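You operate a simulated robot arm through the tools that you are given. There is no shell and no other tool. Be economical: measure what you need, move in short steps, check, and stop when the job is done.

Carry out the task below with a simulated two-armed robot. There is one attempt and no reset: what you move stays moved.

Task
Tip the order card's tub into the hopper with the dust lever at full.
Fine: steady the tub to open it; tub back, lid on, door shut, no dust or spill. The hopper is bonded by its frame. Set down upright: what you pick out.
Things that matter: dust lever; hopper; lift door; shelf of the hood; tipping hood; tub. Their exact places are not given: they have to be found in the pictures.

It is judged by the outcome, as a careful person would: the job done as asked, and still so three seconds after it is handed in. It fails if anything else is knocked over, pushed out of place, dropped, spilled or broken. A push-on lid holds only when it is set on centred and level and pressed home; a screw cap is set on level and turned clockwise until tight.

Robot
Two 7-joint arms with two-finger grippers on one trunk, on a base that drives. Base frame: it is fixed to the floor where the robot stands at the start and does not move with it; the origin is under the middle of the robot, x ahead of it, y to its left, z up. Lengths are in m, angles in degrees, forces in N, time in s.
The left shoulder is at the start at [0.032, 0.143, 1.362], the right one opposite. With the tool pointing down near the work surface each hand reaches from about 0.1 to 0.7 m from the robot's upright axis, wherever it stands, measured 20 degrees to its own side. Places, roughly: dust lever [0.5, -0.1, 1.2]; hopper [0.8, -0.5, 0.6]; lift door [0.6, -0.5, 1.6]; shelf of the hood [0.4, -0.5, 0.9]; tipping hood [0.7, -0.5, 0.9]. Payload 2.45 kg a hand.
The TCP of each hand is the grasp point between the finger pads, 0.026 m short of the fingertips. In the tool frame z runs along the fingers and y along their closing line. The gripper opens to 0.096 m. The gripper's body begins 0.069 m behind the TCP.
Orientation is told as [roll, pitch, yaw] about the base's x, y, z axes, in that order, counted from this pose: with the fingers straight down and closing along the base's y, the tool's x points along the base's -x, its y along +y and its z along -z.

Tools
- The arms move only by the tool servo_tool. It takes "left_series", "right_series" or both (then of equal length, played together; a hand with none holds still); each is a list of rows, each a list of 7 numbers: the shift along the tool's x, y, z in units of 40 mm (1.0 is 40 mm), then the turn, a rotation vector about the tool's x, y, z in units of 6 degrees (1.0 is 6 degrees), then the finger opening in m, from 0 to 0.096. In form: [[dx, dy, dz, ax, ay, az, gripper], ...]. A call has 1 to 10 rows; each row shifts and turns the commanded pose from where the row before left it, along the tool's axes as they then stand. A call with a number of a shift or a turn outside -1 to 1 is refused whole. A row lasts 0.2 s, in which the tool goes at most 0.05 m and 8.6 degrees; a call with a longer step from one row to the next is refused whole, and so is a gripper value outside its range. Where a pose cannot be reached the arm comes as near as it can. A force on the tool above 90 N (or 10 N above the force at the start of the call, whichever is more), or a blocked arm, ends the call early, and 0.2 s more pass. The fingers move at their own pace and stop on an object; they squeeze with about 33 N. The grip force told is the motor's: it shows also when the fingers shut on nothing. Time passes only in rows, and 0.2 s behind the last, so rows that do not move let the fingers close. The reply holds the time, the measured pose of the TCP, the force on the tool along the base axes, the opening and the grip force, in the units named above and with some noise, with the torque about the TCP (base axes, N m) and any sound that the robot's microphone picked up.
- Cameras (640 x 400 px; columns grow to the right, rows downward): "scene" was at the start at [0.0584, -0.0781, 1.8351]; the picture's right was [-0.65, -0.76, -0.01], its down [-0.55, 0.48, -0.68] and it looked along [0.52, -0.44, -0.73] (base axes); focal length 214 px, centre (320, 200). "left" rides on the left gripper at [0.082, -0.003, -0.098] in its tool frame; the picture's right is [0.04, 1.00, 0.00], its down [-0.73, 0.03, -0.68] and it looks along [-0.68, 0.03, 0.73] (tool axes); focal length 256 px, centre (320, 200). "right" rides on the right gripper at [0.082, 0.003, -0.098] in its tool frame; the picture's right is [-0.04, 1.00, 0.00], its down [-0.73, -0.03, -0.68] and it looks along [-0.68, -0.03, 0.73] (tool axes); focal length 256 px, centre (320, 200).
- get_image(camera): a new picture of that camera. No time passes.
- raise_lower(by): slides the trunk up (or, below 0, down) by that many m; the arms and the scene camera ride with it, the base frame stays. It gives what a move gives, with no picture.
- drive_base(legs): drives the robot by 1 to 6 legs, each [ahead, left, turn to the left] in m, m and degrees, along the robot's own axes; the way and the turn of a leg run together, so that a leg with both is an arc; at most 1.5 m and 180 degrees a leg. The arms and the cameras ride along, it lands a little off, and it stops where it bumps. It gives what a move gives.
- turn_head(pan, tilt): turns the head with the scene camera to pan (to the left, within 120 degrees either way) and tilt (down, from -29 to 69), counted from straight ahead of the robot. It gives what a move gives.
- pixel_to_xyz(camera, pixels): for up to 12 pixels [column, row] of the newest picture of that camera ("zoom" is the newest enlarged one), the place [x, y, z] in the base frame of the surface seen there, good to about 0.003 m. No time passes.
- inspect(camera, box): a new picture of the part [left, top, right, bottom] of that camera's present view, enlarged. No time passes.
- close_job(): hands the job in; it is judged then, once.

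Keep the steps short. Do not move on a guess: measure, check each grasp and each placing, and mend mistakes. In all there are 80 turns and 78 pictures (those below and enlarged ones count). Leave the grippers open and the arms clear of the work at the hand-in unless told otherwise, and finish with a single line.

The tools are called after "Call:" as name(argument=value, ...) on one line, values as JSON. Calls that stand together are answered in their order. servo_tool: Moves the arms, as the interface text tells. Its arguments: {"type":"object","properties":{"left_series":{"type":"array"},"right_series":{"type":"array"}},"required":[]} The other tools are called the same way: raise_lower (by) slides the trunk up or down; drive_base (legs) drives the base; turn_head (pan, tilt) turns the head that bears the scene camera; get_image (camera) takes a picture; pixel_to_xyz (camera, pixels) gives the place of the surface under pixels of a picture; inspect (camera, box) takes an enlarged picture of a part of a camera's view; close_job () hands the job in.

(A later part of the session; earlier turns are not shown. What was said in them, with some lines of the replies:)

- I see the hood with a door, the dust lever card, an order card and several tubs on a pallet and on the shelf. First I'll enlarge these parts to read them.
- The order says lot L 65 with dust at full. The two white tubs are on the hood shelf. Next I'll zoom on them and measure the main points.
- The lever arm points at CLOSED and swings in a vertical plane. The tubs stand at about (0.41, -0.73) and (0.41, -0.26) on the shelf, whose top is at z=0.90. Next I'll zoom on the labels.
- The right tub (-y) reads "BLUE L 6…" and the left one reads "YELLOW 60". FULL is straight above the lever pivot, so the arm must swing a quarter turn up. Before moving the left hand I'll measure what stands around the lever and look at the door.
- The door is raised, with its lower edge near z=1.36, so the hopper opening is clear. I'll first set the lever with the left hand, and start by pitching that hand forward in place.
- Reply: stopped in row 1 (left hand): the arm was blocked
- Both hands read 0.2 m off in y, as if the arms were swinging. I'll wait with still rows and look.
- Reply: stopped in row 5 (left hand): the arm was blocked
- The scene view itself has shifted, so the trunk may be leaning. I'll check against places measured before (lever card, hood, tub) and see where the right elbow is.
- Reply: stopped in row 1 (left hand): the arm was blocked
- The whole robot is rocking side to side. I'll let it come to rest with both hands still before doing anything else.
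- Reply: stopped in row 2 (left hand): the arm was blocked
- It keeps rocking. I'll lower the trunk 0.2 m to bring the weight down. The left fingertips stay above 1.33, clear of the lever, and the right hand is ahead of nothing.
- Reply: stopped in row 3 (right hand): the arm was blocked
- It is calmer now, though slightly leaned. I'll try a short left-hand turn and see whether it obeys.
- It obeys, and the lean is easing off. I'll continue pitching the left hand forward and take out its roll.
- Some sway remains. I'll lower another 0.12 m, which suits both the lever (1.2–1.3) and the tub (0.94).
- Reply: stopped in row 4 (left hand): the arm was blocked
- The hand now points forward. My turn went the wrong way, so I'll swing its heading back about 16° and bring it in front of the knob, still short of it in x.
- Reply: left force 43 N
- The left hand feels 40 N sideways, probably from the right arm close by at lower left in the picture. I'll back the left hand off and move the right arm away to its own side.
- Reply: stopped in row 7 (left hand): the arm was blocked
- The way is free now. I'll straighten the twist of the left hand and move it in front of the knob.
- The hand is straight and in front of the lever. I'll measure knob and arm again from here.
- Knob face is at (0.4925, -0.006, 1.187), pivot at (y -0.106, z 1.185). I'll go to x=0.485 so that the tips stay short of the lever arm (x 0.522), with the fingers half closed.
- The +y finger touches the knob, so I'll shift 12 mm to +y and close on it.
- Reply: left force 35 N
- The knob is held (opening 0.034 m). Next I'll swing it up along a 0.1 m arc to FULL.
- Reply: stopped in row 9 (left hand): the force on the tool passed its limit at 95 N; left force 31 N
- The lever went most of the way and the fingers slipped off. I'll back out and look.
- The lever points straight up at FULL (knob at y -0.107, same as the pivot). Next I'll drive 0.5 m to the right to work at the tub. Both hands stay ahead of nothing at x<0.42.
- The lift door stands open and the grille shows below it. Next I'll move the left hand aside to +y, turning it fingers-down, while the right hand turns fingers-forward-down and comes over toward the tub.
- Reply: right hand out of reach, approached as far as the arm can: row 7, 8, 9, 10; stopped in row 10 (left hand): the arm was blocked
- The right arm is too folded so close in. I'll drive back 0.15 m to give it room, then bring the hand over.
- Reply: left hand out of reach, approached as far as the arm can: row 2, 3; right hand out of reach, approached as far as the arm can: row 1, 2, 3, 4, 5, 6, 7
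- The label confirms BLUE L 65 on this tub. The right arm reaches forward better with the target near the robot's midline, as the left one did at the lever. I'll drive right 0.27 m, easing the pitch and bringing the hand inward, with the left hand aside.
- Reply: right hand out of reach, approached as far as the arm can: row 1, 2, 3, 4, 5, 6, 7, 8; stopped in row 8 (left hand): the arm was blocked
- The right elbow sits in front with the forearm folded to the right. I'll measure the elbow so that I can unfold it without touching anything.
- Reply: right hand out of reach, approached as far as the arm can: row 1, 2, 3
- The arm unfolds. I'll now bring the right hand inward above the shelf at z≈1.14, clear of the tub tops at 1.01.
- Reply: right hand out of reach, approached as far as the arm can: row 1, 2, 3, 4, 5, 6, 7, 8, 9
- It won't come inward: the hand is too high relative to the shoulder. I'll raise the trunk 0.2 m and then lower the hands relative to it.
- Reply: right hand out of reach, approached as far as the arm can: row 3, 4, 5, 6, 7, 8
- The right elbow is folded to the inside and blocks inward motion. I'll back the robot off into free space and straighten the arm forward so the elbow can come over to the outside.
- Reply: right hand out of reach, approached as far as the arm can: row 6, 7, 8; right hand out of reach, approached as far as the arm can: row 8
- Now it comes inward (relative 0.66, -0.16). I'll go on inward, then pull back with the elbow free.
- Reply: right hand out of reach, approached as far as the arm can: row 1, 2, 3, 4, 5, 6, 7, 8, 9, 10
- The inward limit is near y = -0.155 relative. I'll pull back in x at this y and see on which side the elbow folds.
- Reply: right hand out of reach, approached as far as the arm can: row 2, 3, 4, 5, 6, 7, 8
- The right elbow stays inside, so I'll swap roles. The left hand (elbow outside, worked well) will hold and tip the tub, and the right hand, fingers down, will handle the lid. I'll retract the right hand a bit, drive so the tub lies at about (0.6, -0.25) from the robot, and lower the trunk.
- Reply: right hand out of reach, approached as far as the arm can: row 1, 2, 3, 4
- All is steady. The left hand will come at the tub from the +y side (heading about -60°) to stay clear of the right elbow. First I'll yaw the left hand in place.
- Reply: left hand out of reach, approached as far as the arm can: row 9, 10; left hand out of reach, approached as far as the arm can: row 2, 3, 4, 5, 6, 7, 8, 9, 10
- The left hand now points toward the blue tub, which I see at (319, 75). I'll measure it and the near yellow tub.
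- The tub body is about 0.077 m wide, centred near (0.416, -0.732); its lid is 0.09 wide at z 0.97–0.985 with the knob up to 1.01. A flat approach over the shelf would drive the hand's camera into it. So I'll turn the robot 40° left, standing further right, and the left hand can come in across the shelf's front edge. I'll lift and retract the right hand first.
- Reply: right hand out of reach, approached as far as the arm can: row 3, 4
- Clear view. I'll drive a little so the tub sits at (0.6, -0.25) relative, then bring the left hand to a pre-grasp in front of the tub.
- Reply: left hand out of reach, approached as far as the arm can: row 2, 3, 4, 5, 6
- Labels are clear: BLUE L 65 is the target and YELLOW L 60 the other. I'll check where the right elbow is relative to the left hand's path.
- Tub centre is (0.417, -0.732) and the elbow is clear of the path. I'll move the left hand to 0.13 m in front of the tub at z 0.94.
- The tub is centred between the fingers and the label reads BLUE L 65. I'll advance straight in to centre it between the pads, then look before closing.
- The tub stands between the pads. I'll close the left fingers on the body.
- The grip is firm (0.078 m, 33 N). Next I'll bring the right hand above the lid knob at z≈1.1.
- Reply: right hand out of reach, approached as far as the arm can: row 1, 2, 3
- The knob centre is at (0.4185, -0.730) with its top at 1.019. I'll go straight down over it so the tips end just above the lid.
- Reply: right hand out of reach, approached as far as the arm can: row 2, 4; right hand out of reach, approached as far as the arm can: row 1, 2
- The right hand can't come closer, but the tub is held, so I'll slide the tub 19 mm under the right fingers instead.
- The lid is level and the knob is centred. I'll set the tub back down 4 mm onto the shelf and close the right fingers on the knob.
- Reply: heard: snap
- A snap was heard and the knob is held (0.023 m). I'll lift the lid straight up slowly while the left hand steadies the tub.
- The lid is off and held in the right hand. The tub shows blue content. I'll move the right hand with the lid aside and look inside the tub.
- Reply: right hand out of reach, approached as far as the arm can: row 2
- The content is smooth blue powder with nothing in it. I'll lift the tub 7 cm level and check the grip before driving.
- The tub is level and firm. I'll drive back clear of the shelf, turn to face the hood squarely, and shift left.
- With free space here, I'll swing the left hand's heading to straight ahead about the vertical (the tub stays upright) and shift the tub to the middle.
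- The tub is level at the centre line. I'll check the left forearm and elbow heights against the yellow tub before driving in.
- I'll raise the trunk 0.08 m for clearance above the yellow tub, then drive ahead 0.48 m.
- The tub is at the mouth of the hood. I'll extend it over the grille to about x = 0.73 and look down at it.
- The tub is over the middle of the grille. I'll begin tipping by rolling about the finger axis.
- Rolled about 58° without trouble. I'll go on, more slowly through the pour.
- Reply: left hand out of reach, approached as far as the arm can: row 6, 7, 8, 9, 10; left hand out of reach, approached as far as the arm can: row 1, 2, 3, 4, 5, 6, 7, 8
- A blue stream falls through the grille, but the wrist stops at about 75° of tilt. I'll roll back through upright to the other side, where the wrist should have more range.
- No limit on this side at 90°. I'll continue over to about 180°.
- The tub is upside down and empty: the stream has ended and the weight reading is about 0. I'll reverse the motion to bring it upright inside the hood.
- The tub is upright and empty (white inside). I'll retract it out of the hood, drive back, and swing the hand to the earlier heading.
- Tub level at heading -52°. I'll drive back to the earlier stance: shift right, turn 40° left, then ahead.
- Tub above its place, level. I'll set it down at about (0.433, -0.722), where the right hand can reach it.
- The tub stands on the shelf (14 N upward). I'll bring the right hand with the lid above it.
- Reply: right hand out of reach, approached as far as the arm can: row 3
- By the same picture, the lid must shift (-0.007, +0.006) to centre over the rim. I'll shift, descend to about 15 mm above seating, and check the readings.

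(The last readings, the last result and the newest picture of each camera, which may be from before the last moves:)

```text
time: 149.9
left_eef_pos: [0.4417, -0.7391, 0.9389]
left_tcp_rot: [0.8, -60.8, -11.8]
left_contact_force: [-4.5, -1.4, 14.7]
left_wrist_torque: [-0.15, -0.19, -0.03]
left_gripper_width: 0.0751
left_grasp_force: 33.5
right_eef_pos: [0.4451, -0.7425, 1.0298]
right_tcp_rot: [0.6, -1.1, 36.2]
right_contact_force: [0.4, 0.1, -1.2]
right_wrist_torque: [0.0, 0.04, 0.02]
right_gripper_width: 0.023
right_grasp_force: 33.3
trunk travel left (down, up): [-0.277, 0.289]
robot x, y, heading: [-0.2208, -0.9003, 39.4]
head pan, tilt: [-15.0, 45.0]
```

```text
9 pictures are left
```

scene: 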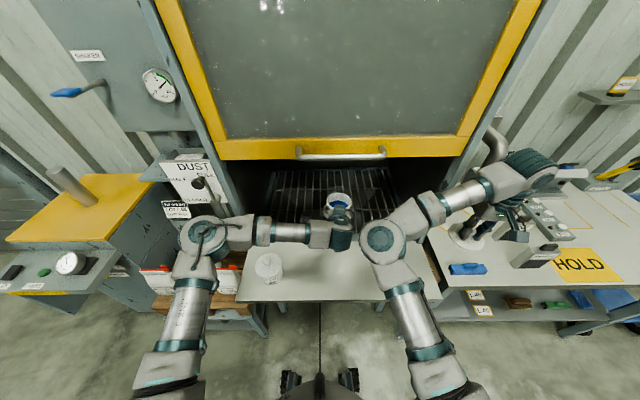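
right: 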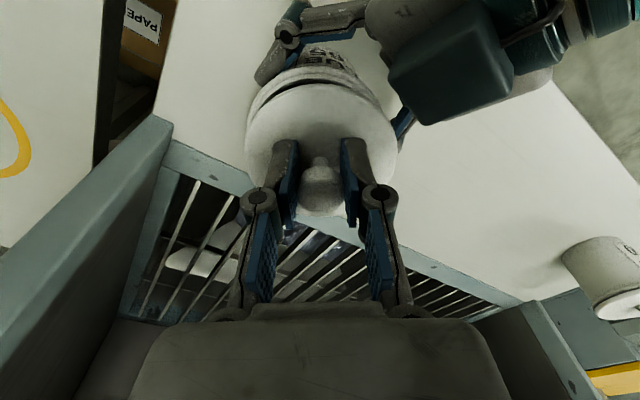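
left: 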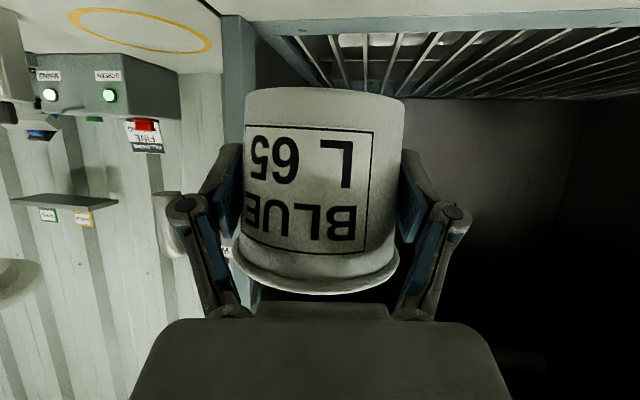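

Call:
pixel_to_xyz(camera="right", pixels=[[256, 95], [378, 100], [312, 69], [275, 78], [355, 80], [321, 86], [248, 150], [395, 150], [275, 100], [368, 102], [312, 76]])

Call:
inspect(camera="right", box=[220, 30, 420, 230])

```text
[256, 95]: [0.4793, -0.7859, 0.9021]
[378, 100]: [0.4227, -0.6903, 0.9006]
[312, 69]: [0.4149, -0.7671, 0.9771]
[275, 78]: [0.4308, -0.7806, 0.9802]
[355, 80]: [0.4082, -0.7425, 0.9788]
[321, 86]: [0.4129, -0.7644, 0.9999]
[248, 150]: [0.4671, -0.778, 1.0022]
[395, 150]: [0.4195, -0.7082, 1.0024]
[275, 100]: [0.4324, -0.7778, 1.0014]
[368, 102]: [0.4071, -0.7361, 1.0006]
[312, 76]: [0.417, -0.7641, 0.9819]
```

```text
2.00 times, centred on (320, 130) of right
```

zoom: 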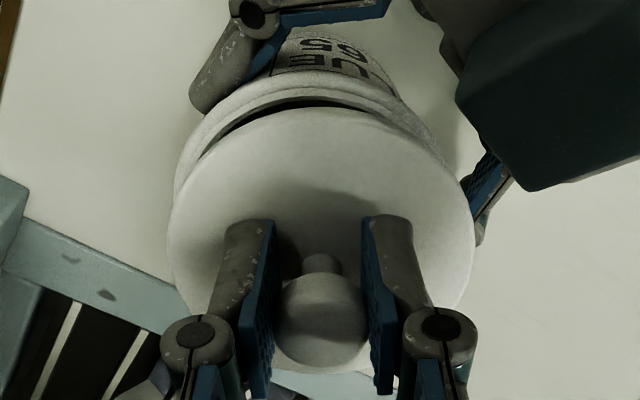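

The lid needs about 4 mm more toward the robot. I'll make that shift, lower the lid, and press gradually while listening for the snap.

Call:
servo_tool(right_series=[[0.11, -0.02, 0.05, 0, 0, 0, 0.0], [0, 0, 0.12, 0, 0, 0, 0.0], [0, 0, 0.12, 0, 0, 0, 0.0], [0, 0, 0.1, 0, 0, 0, 0.0], [0, 0, 0.1, 0, 0, 0, 0.0], [0, 0, 0.1, 0, 0, 0, 0.0]], left_series=[[0, 0, 0, 0, 0, 0, 0.06], [0, 0, 0, 0, 0, 0, 0.06], [0, 0, 0, 0, 0, 0, 0.06], [0, 0, 0, 0, 0, 0, 0.06], [0, 0, 0, 0, 0, 0, 0.06], [0, 0, 0, 0, 0, 0, 0.06]])

```text
time: 151.3
left_eef_pos: [0.4417, -0.7395, 0.9377]
left_tcp_rot: [0.8, -60.8, -11.7]
left_contact_force: [12.6, 0.7, -3.1]
left_wrist_torque: [-0.61, 0.72, 0.22]
left_gripper_width: 0.0746
left_grasp_force: 32.8
right_eef_pos: [0.4432, -0.7452, 1.0131]
right_tcp_rot: [0.6, -1.5, 35.9]
right_contact_force: [-0.6, -4.5, 46.0]
right_wrist_torque: [-0.07, -0.35, 0.01]
right_gripper_width: 0.0234
right_grasp_force: 33.0
trunk travel left (down, up): [-0.277, 0.289]
robot x, y, heading: [-0.2214, -0.901, 39.1]
head pan, tilt: [-15.0, 45.0]
heard: snap
```

A snap was heard with 46 N, at the seated height. I'll press a touch more, relax, open the right fingers and rise.

Call:
servo_tool(right_series=[[0, 0, 0.1, 0, 0, 0, 0.0], [0, 0, 0, 0, 0, 0, 0.0], [0, 0, -0.25, 0, 0, 0, 0.0], [0, 0, 0, 0, 0, 0, 0.05], [0, 0, 0, 0, 0, 0, 0.06], [0, 0, -0.5, 0, 0, 0, 0.06], [0, 0, -0.8, 0, 0, 0, 0.06], [0, 0, -0.8, 0, 0, 0, 0.06], [0, 0, -0.4, 0, 0, 0, 0.06]], left_series=[[0, 0, 0, 0, 0, 0, 0.06], [0, 0, 0, 0, 0, 0, 0.06], [0, 0, 0, 0, 0, 0, 0.06], [0, 0, 0, 0, 0, 0, 0.06], [0, 0, 0, 0, 0, 0, 0.06], [0, 0, 0, 0, 0, 0, 0.06], [0, 0, 0, 0, 0, 0, 0.06], [0, 0, 0, 0, 0, 0, 0.06], [0, 0, 0, 0, 0, 0, 0.06]])

Call:
get_image(camera="right")

Call:
pixel_to_xyz(camera="right", pixels=[[300, 50], [370, 60], [300, 100], [350, 110], [330, 40]])

```text
time: 153.3
left_eef_pos: [0.4444, -0.7385, 0.9381]
left_tcp_rot: [0.8, -60.9, -11.8]
left_contact_force: [2.2, -0.3, 9.2]
left_wrist_torque: [-0.17, 0.13, 0.06]
left_gripper_width: 0.0752
left_grasp_force: 32.5
right_eef_pos: [0.4411, -0.7468, 1.1101]
right_tcp_rot: [0.6, -0.9, 36.0]
right_contact_force: [-0.6, -0.4, -0.6]
right_wrist_torque: [0.02, -0.02, -0.01]
right_gripper_width: 0.06
right_grasp_force: 0.0
trunk travel left (down, up): [-0.277, 0.289]
robot x, y, heading: [-0.2264, -0.8962, 39.3]
head pan, tilt: [-15.0, 45.0]
```

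```text
7 pictures are left
```

right: 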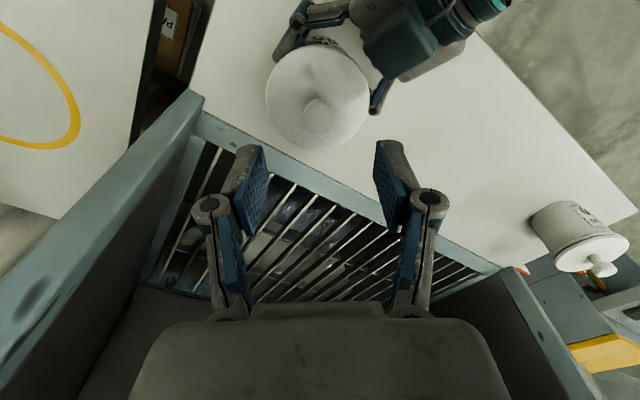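

```text
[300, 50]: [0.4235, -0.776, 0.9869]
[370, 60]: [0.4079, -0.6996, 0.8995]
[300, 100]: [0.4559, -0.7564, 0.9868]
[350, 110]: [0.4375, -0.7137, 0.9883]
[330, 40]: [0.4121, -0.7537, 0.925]
```

The lid is level at z 0.987, as it was at the start. I'll move the right hand away and shift the tub back to its original spot (about 24 mm), then lower it.

Call:
servo_tool(right_series=[[0.3, -0.4, -0.1, 0, 0, 0, 0.06], [0.6, -0.6, -0.1, 0, 0, 0, 0.06], [0.7, -0.6, -0.1, 0, 0, 0, 0.06], [0.7, -0.6, 0, 0, 0, 0, 0.06], [0.7, -0.6, 0, 0, 0, 0, 0.06], [0.5, -0.5, 0, 0, 0, 0, 0.06], [0, 0, 0, 0, 0, 0, 0.06]], left_series=[[-0.08, 0, -0.05, 0, 0, 0, 0.06], [0.1, 0, -0.18, 0, 0, 0, 0.06], [0.1, 0, -0.18, 0, 0, 0, 0.06], [0.1, 0, -0.18, 0, 0, 0, 0.06], [0.07, 0, 0.03, 0, 0, 0, 0.06], [0, 0, 0, 0, 0, 0, 0.06], [0, 0, 0, 0, 0, 0, 0.06]])

```text
time: 154.9
left_eef_pos: [0.4183, -0.7328, 0.9377]
left_tcp_rot: [0.7, -60.8, -11.8]
left_contact_force: [0.8, 0.3, -0.3]
left_wrist_torque: [0.01, 0.06, -0.01]
left_gripper_width: 0.0752
left_grasp_force: 33.2
right_eef_pos: [0.4066, -0.9362, 1.12]
right_tcp_rot: [0.6, -0.8, 36.1]
right_contact_force: [-0.6, 0.4, 0.0]
right_wrist_torque: [0.0, -0.01, 0.04]
right_gripper_width: 0.06
right_grasp_force: 0.0
trunk travel left (down, up): [-0.277, 0.289]
robot x, y, heading: [-0.2224, -0.9014, 39.5]
head pan, tilt: [-15.0, 45.0]
```

The tub is at its original place. I'll lower 2 mm to be sure of contact, open the left fingers, and withdraw straight back.

Call:
servo_tool(left_series=[[0.05, 0, 0.03, 0, 0, 0, 0.06], [0, 0, 0, 0, 0, 0, 0.08], [0, 0, 0, 0, 0, 0, 0.096], [0, 0, 0, 0, 0, 0, 0.096], [0.1, 0, -0.25, 0, 0, 0, 0.096], [0.25, 0, -0.5, 0, 0, 0, 0.096], [0.3, 0, -0.6, 0, 0, 0, 0.096], [0.35, 0, -0.7, 0, 0, 0, 0.096], [0.35, 0, -0.7, 0, 0, 0, 0.096], [0.35, 0, -0.7, 0, 0, 0, 0.096]])

Call:
get_image(camera="left")

```text
time: 157.1
left_eef_pos: [0.2671, -0.7038, 0.9433]
left_tcp_rot: [0.6, -61.0, -11.6]
left_contact_force: [-0.1, -0.2, 1.0]
left_wrist_torque: [0.05, -0.03, 0.02]
left_gripper_width: 0.0961
left_grasp_force: 0.1
right_eef_pos: [0.406, -0.9356, 1.1199]
right_tcp_rot: [0.7, -0.9, 36.0]
right_contact_force: [0.1, -0.5, 0.1]
right_wrist_torque: [0.0, 0.0, 0.02]
right_gripper_width: 0.0598
right_grasp_force: 0.0
trunk travel left (down, up): [-0.277, 0.289]
robot x, y, heading: [-0.2218, -0.902, 39.2]
head pan, tilt: [-15.0, 45.0]
```

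```text
6 pictures are left
5 turns are left
```

left: 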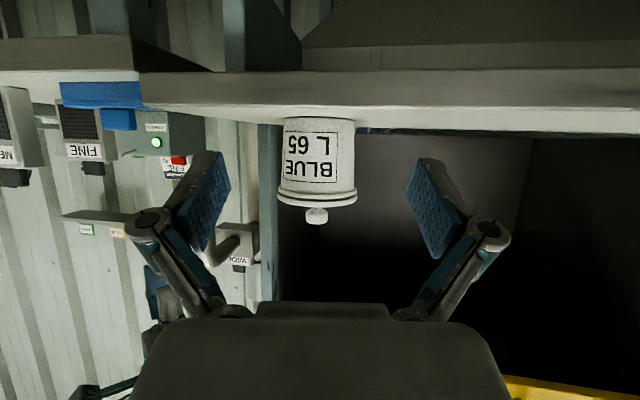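

The tub is back, upright, with its lid on. Five turns are left, so I'll now shut the door. I'll back off, face the hood, raise the trunk a little, and turn the left hand forward-down and up, all in free space.

Call:
drive_base(legs=[[-0.232, 0.19, 0], [0, 0, -39.3], [0, 0.35, 0]])

Call:
raise_lower(by=0.15)

Call:
servo_tool(left_series=[[0.243, 0.367, -0.443, -0.875, 0.03, -0.485, 0.05], [0.223, 0.418, -0.407, -0.875, 0.03, -0.485, 0.05], [0.2, 0.464, -0.367, -0.875, 0.03, -0.485, 0.05], [0.176, 0.506, -0.322, -0.875, 0.03, -0.485, 0.05], [0.15, 0.541, -0.274, -0.875, 0.03, -0.485, 0.05], [0.122, 0.571, -0.223, -0.875, 0.03, -0.485, 0.05], [0.093, 0.594, -0.169, -0.875, 0.03, -0.485, 0.05], [0.062, 0.611, -0.115, -0.875, 0.03, -0.485, 0.05]])

Call:
servo_tool(left_series=[[0, 0.4, 0, 0, 1, 0, 0.05], [0, 0.4, 0, 0, 1, 0, 0.05], [0, 0.4, 0, 0, 1, 0, 0.05], [0, 0.4, 0, 0, 1, 0, 0.05], [0, 0.4, 0, 0, 1, 0, 0.05], [0, 0.4, 0, 0, 1, 0, 0.05], [-0.4, 0, -0.86, 0, 0, 0, 0.05], [-0.4, 0, -0.86, 0, 0, 0, 0.05], [-0.4, 0, -0.86, 0, 0, 0, 0.05], [-0.4, 0, -0.86, 0, 0, 0, 0.05]])

Call:
servo_tool(left_series=[[-0.4, 0, -0.86, 0, 0, 0, 0.05], [-0.4, 0, -0.86, 0, 0, 0, 0.05], [-0.4, 0, -0.86, 0, 0, 0, 0.05], [-0.4, 0, -0.86, 0, 0, 0, 0.05], [-0.4, 0, -0.86, 0, 0, 0, 0.05], [0, 0, 0, 0, 0, 0, 0.05], [0, 0, 0, 0, 0, 0, 0.05]])

Call:
turn_head(pan=0, tilt=40)

Call:
get_image(camera="scene")

```text
time: 163.0
left_eef_pos: [-0.0123, -0.6938, 0.9432]
left_tcp_rot: [0.6, -61.0, -51.4]
left_contact_force: [0.6, -0.4, 0.1]
left_wrist_torque: [0.0, 0.0, -0.04]
left_gripper_width: 0.0957
left_grasp_force: 0.0
right_eef_pos: [-0.0533, -0.9594, 1.1209]
right_tcp_rot: [0.6, -1.1, -3.6]
right_contact_force: [0.4, 0.2, 0.1]
right_wrist_torque: [-0.01, -0.01, 0.02]
right_gripper_width: 0.0602
right_grasp_force: 0.1
trunk travel left (down, up): [-0.277, 0.289]
robot x, y, heading: [-0.5178, -0.533, -0.4]
head pan, tilt: [-15.0, 45.0]
```

```text
time: 164.7
left_eef_pos: [-0.0158, -0.6927, 1.0959]
left_tcp_rot: [0.7, -61.0, -51.5]
left_contact_force: [-0.1, -0.5, -0.9]
left_wrist_torque: [0.03, -0.02, 0.04]
left_gripper_width: 0.0954
left_grasp_force: 0.0
right_eef_pos: [-0.0593, -0.9579, 1.2737]
right_tcp_rot: [0.4, -1.1, -3.8]
right_contact_force: [-0.6, -0.1, 0.1]
right_wrist_torque: [0.02, -0.03, 0.0]
right_gripper_width: 0.06
right_grasp_force: 0.1
trunk travel left (down, up): [-0.427, 0.139]
robot x, y, heading: [-0.5138, -0.5338, -0.6]
head pan, tilt: [-15.0, 45.0]
```

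```text
time: 166.5
left_eef_pos: [-0.0302, -0.498, 1.0985]
left_tcp_rot: [1.7, -60.1, -4.3]
left_contact_force: [-0.1, -1.3, 0.8]
left_wrist_torque: [0.02, 0.01, 0.02]
left_gripper_width: 0.0501
left_grasp_force: 0.1
right_eef_pos: [-0.0584, -0.9626, 1.2732]
right_tcp_rot: [0.6, -1.2, -3.7]
right_contact_force: [0.0, 0.7, -0.6]
right_wrist_torque: [-0.02, -0.05, 0.03]
right_gripper_width: 0.0598
right_grasp_force: 0.1
trunk travel left (down, up): [-0.427, 0.139]
robot x, y, heading: [-0.5137, -0.5347, -0.6]
head pan, tilt: [-15.0, 45.0]
```

```text
time: 168.7
left_eef_pos: [-0.0192, -0.3787, 1.2484]
left_tcp_rot: [-0.1, -24.1, -2.8]
left_contact_force: [-0.2, 0.4, -0.6]
left_wrist_torque: [0.02, 0.02, -0.01]
left_gripper_width: 0.0501
left_grasp_force: 0.0
right_eef_pos: [-0.058, -0.9382, 1.2786]
right_tcp_rot: [-0.3, -1.3, -3.5]
right_contact_force: [-0.1, 0.3, 0.0]
right_wrist_torque: [-0.01, 0.01, 0.02]
right_gripper_width: 0.0599
right_grasp_force: 0.1
trunk travel left (down, up): [-0.427, 0.139]
robot x, y, heading: [-0.5163, -0.5345, -0.3]
head pan, tilt: [-15.0, 45.0]
```

```text
time: 170.3
left_eef_pos: [-0.0181, -0.402, 1.4409]
left_tcp_rot: [0.8, -23.9, -3.1]
left_contact_force: [-0.5, -0.3, 0.5]
left_wrist_torque: [0.04, 0.02, 0.08]
left_gripper_width: 0.05
left_grasp_force: 0.0
right_eef_pos: [-0.0581, -0.9595, 1.2737]
right_tcp_rot: [0.6, -1.0, -3.5]
right_contact_force: [-0.4, 0.2, -0.5]
right_wrist_torque: [0.02, -0.03, 0.02]
right_gripper_width: 0.0603
right_grasp_force: 0.0
trunk travel left (down, up): [-0.427, 0.139]
robot x, y, heading: [-0.5126, -0.5339, -0.5]
head pan, tilt: [-15.0, 45.0]
```

```text
time: 171.1
left_eef_pos: [-0.0174, -0.4054, 1.4412]
left_tcp_rot: [0.9, -24.0, -3.3]
left_contact_force: [-0.8, -0.8, -0.2]
left_wrist_torque: [0.01, 0.0, 0.05]
left_gripper_width: 0.0503
left_grasp_force: 0.1
right_eef_pos: [-0.0592, -0.9607, 1.2738]
right_tcp_rot: [0.6, -1.2, -3.7]
right_contact_force: [0.4, 0.4, -0.4]
right_wrist_torque: [0.01, -0.04, -0.01]
right_gripper_width: 0.0602
right_grasp_force: 0.1
trunk travel left (down, up): [-0.427, 0.139]
robot x, y, heading: [-0.5148, -0.5357, -0.5]
head pan, tilt: [0.0, 40.0]
```

```text
5 pictures are left
4 turns are left
```

scene: 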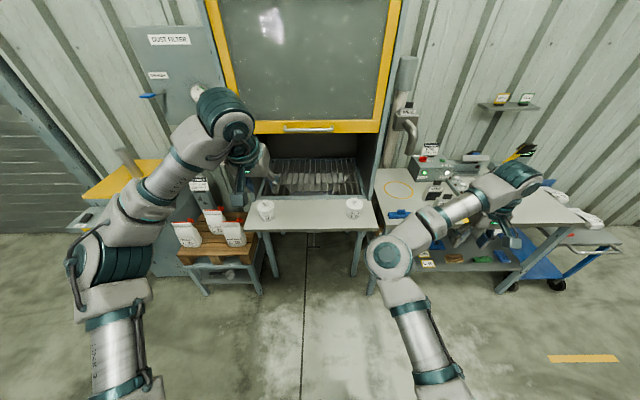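

The left hand is high, pitched forward-down at z 1.44. I'll measure the handle again in this picture, then drive so the fingertips come just above the bar.

Call:
pixel_to_xyz(camera="scene", pixels=[[308, 129], [290, 129], [328, 129], [308, 126], [308, 122], [285, 131], [332, 128], [308, 132], [354, 203], [354, 213]])

Call:
drive_base(legs=[[0.25, -0.077, 0.4], [0.265, 0, 0]])

Call:
servo_tool(left_series=[[0, 0, 0, 0, 0, 0, 0.05], [0, 0, 0, 0, 0, 0, 0.05], [0, 0, 0, 0, 0, 0, 0.05], [0, 0, 0, 0, 0, 0, 0.05]])

Call:
get_image(camera="left")

```text
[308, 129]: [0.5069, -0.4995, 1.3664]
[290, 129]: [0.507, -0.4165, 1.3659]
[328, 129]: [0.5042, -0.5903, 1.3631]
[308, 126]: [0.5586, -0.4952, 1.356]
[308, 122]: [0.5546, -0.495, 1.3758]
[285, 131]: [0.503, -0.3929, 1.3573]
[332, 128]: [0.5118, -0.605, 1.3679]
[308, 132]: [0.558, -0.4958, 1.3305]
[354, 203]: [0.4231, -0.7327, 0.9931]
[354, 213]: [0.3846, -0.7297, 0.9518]
```

```text
time: 174.4
left_eef_pos: [0.4855, -0.453, 1.4393]
left_tcp_rot: [-0.1, -24.2, -2.4]
left_contact_force: [-0.1, -0.5, 0.6]
left_wrist_torque: [0.01, 0.01, -0.03]
left_gripper_width: 0.0501
left_grasp_force: 0.1
right_eef_pos: [0.4473, -1.0124, 1.2822]
right_tcp_rot: [-0.4, -1.4, -3.5]
right_contact_force: [0.3, 0.5, -0.6]
right_wrist_torque: [0.02, 0.01, -0.01]
right_gripper_width: 0.0602
right_grasp_force: 0.0
trunk travel left (down, up): [-0.427, 0.139]
robot x, y, heading: [-0.0099, -0.6023, -0.1]
head pan, tilt: [0.0, 40.0]
```

```text
time: 175.4
left_eef_pos: [0.4841, -0.4547, 1.4398]
left_tcp_rot: [0.0, -24.2, -2.6]
left_contact_force: [-1.3, -0.4, 0.2]
left_wrist_torque: [-0.05, -0.01, 0.01]
left_gripper_width: 0.05
left_grasp_force: 0.0
right_eef_pos: [0.4464, -1.0122, 1.28]
right_tcp_rot: [-0.3, -1.3, -3.3]
right_contact_force: [0.9, 1.4, 1.0]
right_wrist_torque: [-0.04, -0.03, 0.04]
right_gripper_width: 0.0599
right_grasp_force: 0.0
trunk travel left (down, up): [-0.427, 0.139]
robot x, y, heading: [-0.0119, -0.6004, 0.0]
head pan, tilt: [0.0, 40.0]
```

```text
4 pictures are left
3 turns are left
```

left: 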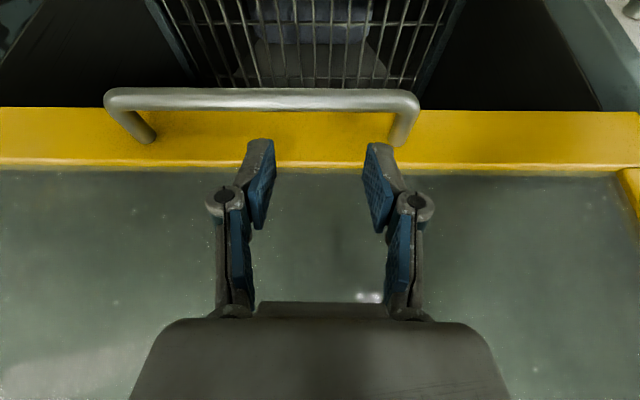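

The bar spans y -0.39 to -0.605, centred at x≈0.511 with its top at 1.37. I'll shift 16 mm forward and 30 mm right, then press the door down along the handle, stopping above the shelf level.

Call:
servo_tool(left_series=[[-0.18, -0.35, 0.08, 0, 0, 0, 0.05], [-0.18, -0.35, 0.08, 0, 0, 0, 0.05], [0.25, 0, 0.55, 0, 0, 0, 0.05], [0.25, 0, 0.55, 0, 0, 0, 0.05], [0.33, 0, 0.73, 0, 0, 0, 0.05], [0.37, 0, 0.82, 0, 0, 0, 0.05], [0.37, 0, 0.82, 0, 0, 0, 0.05], [0.37, 0, 0.82, 0, 0, 0, 0.05], [0.37, 0, 0.82, 0, 0, 0, 0.05], [0.37, 0, 0.82, 0, 0, 0, 0.05]])

Call:
servo_tool(left_series=[[0.37, 0, 0.82, 0, 0, 0, 0.05], [0.37, 0, 0.82, 0, 0, 0, 0.05], [0.37, 0, 0.82, 0, 0, 0, 0.05], [0.37, 0, 0.82, 0, 0, 0, 0.05], [0.37, 0, 0.82, 0, 0, 0, 0.05], [0.37, 0, 0.82, 0, 0, 0, 0.05], [0.2, 0, 0.45, 0, 0, 0, 0.05]])

Call:
get_image(camera="scene")

Call:
get_image(camera="left")

```text
time: 177.6
left_eef_pos: [0.4987, -0.4925, 1.183]
left_tcp_rot: [0.4, -24.1, -2.7]
left_contact_force: [-5.9, 2.1, 3.1]
left_wrist_torque: [0.14, 0.11, 0.24]
left_gripper_width: 0.0517
left_grasp_force: 1.8
right_eef_pos: [0.446, -1.021, 1.279]
right_tcp_rot: [0.1, -1.5, -3.3]
right_contact_force: [0.7, -0.8, -0.4]
right_wrist_torque: [-0.01, 0.03, 0.0]
right_gripper_width: 0.0602
right_grasp_force: 0.1
trunk travel left (down, up): [-0.427, 0.139]
robot x, y, heading: [-0.0109, -0.6082, -0.2]
head pan, tilt: [0.0, 40.0]
```

```text
time: 179.3
left_eef_pos: [0.5008, -0.4939, 0.9614]
left_tcp_rot: [-0.3, -25.9, -2.4]
left_contact_force: [-34.7, 6.1, 26.1]
left_wrist_torque: [0.19, 0.4, 0.05]
left_gripper_width: 0.0695
left_grasp_force: 12.5
right_eef_pos: [0.4415, -1.02, 1.2801]
right_tcp_rot: [0.1, -1.6, -3.3]
right_contact_force: [0.6, 0.2, -0.2]
right_wrist_torque: [0.0, 0.1, 0.03]
right_gripper_width: 0.0601
right_grasp_force: 0.0
trunk travel left (down, up): [-0.427, 0.139]
robot x, y, heading: [-0.0104, -0.6023, -0.5]
head pan, tilt: [0.0, 40.0]
stopped in row 7 (left hand): the force on the tool passed its limit at 102 N (the readings are from after the stop); the commanded pose is now the measured one
```

```text
3 pictures are left
```

scene: 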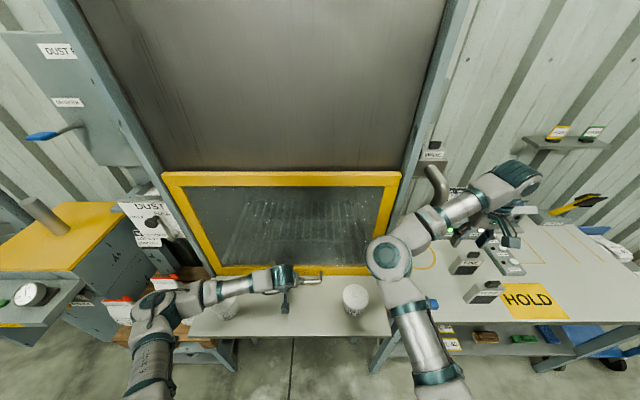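

```text
2 pictures are left
2 turns are left
```

left: 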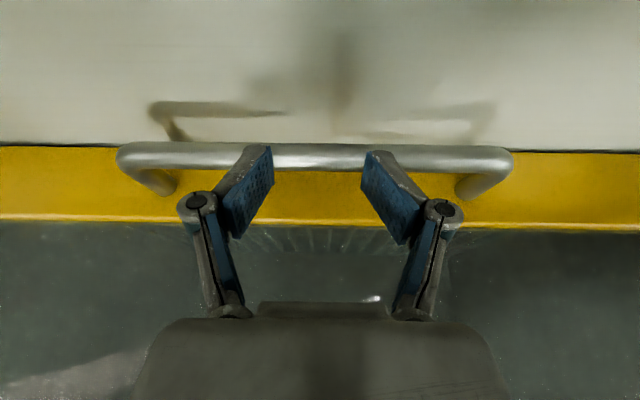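

The door is down on the sill (stopped at over 100 N) and both tubs stand. I'll give one more short press to seat it, then lift off up-and-back, open the fingers and drive clear.

Call:
servo_tool(left_series=[[0.1, 0, 0.22, 0, 0, 0, 0.05], [0.1, 0, 0.22, 0, 0, 0, 0.05], [0, 0, 0, 0, 0, 0, 0.05]])

Call:
servo_tool(left_series=[[-0.2, 0, -0.4, 0, 0, 0, 0.05], [-0.35, 0, -0.8, 0, 0, 0, 0.06], [0, 0, -0.9, 0, 0, 0, 0.08], [0, 0, -0.9, 0, 0, 0, 0.09], [0, 0, -0.9, 0, 0, 0, 0.09], [0, 0, -0.9, 0, 0, 0, 0.09]])

Call:
drive_base(legs=[[-0.3, 0, 0]])

Call:
get_image(camera="scene")

```text
time: 180.1
left_eef_pos: [0.5085, -0.4932, 0.94]
left_tcp_rot: [0.2, -26.0, -2.4]
left_contact_force: [-1.2, -0.1, 6.1]
left_wrist_torque: [-0.01, 0.0, 0.0]
left_gripper_width: 0.071
left_grasp_force: 0.2
right_eef_pos: [0.4472, -1.0206, 1.278]
right_tcp_rot: [0.2, -1.4, -3.4]
right_contact_force: [-0.1, -0.1, 0.9]
right_wrist_torque: [-0.01, -0.02, -0.02]
right_gripper_width: 0.0598
right_grasp_force: 0.1
trunk travel left (down, up): [-0.427, 0.139]
robot x, y, heading: [-0.0097, -0.6098, -0.3]
head pan, tilt: [0.0, 40.0]
```

```text
time: 181.5
left_eef_pos: [0.4434, -0.4909, 1.1216]
left_tcp_rot: [0.0, -26.0, -2.3]
left_contact_force: [0.4, 1.3, 0.2]
left_wrist_torque: [-0.01, -0.03, -0.02]
left_gripper_width: 0.09
left_grasp_force: 0.1
right_eef_pos: [0.446, -1.022, 1.278]
right_tcp_rot: [0.1, -1.5, -3.5]
right_contact_force: [-0.5, 0.5, -1.1]
right_wrist_torque: [0.0, -0.04, 0.03]
right_gripper_width: 0.06
right_grasp_force: 0.1
trunk travel left (down, up): [-0.427, 0.139]
robot x, y, heading: [-0.01, -0.6053, -0.4]
head pan, tilt: [0.0, 40.0]
```

```text
time: 183.6
left_eef_pos: [0.1407, -0.4917, 1.1214]
left_tcp_rot: [0.0, -25.9, -2.7]
left_contact_force: [-0.8, 1.4, 0.7]
left_wrist_torque: [0.01, 0.01, 0.0]
left_gripper_width: 0.0901
left_grasp_force: 0.0
right_eef_pos: [0.1414, -1.0219, 1.2774]
right_tcp_rot: [0.0, -1.3, -3.7]
right_contact_force: [-0.6, 0.3, 0.3]
right_wrist_torque: [-0.03, 0.0, 0.01]
right_gripper_width: 0.0603
right_grasp_force: 0.0
trunk travel left (down, up): [-0.427, 0.139]
robot x, y, heading: [-0.3157, -0.6058, -0.3]
head pan, tilt: [0.0, 40.0]
```

```text
1 pictures are left
1 turns are left
```

scene: 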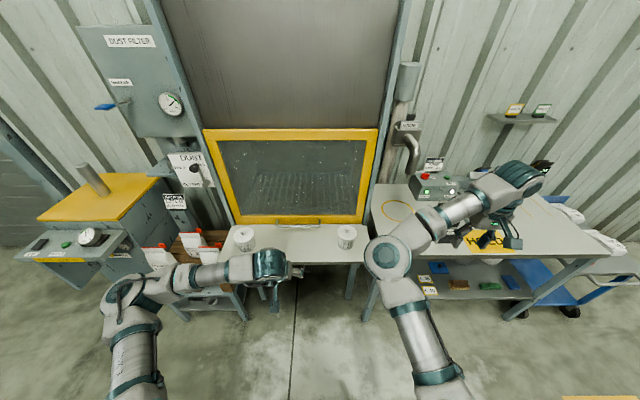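

The door is shut on the shelf, both tubs stand upright with lids on, the lever is at FULL, and both hands are open and clear. I'm handing in.

Call:
close_job()

```text
The job is handed in.
```

Lot L 65 has been tipped into the hopper with the dust lever at full, its tub is back on the shelf with the lid pressed on, and the door is shut.
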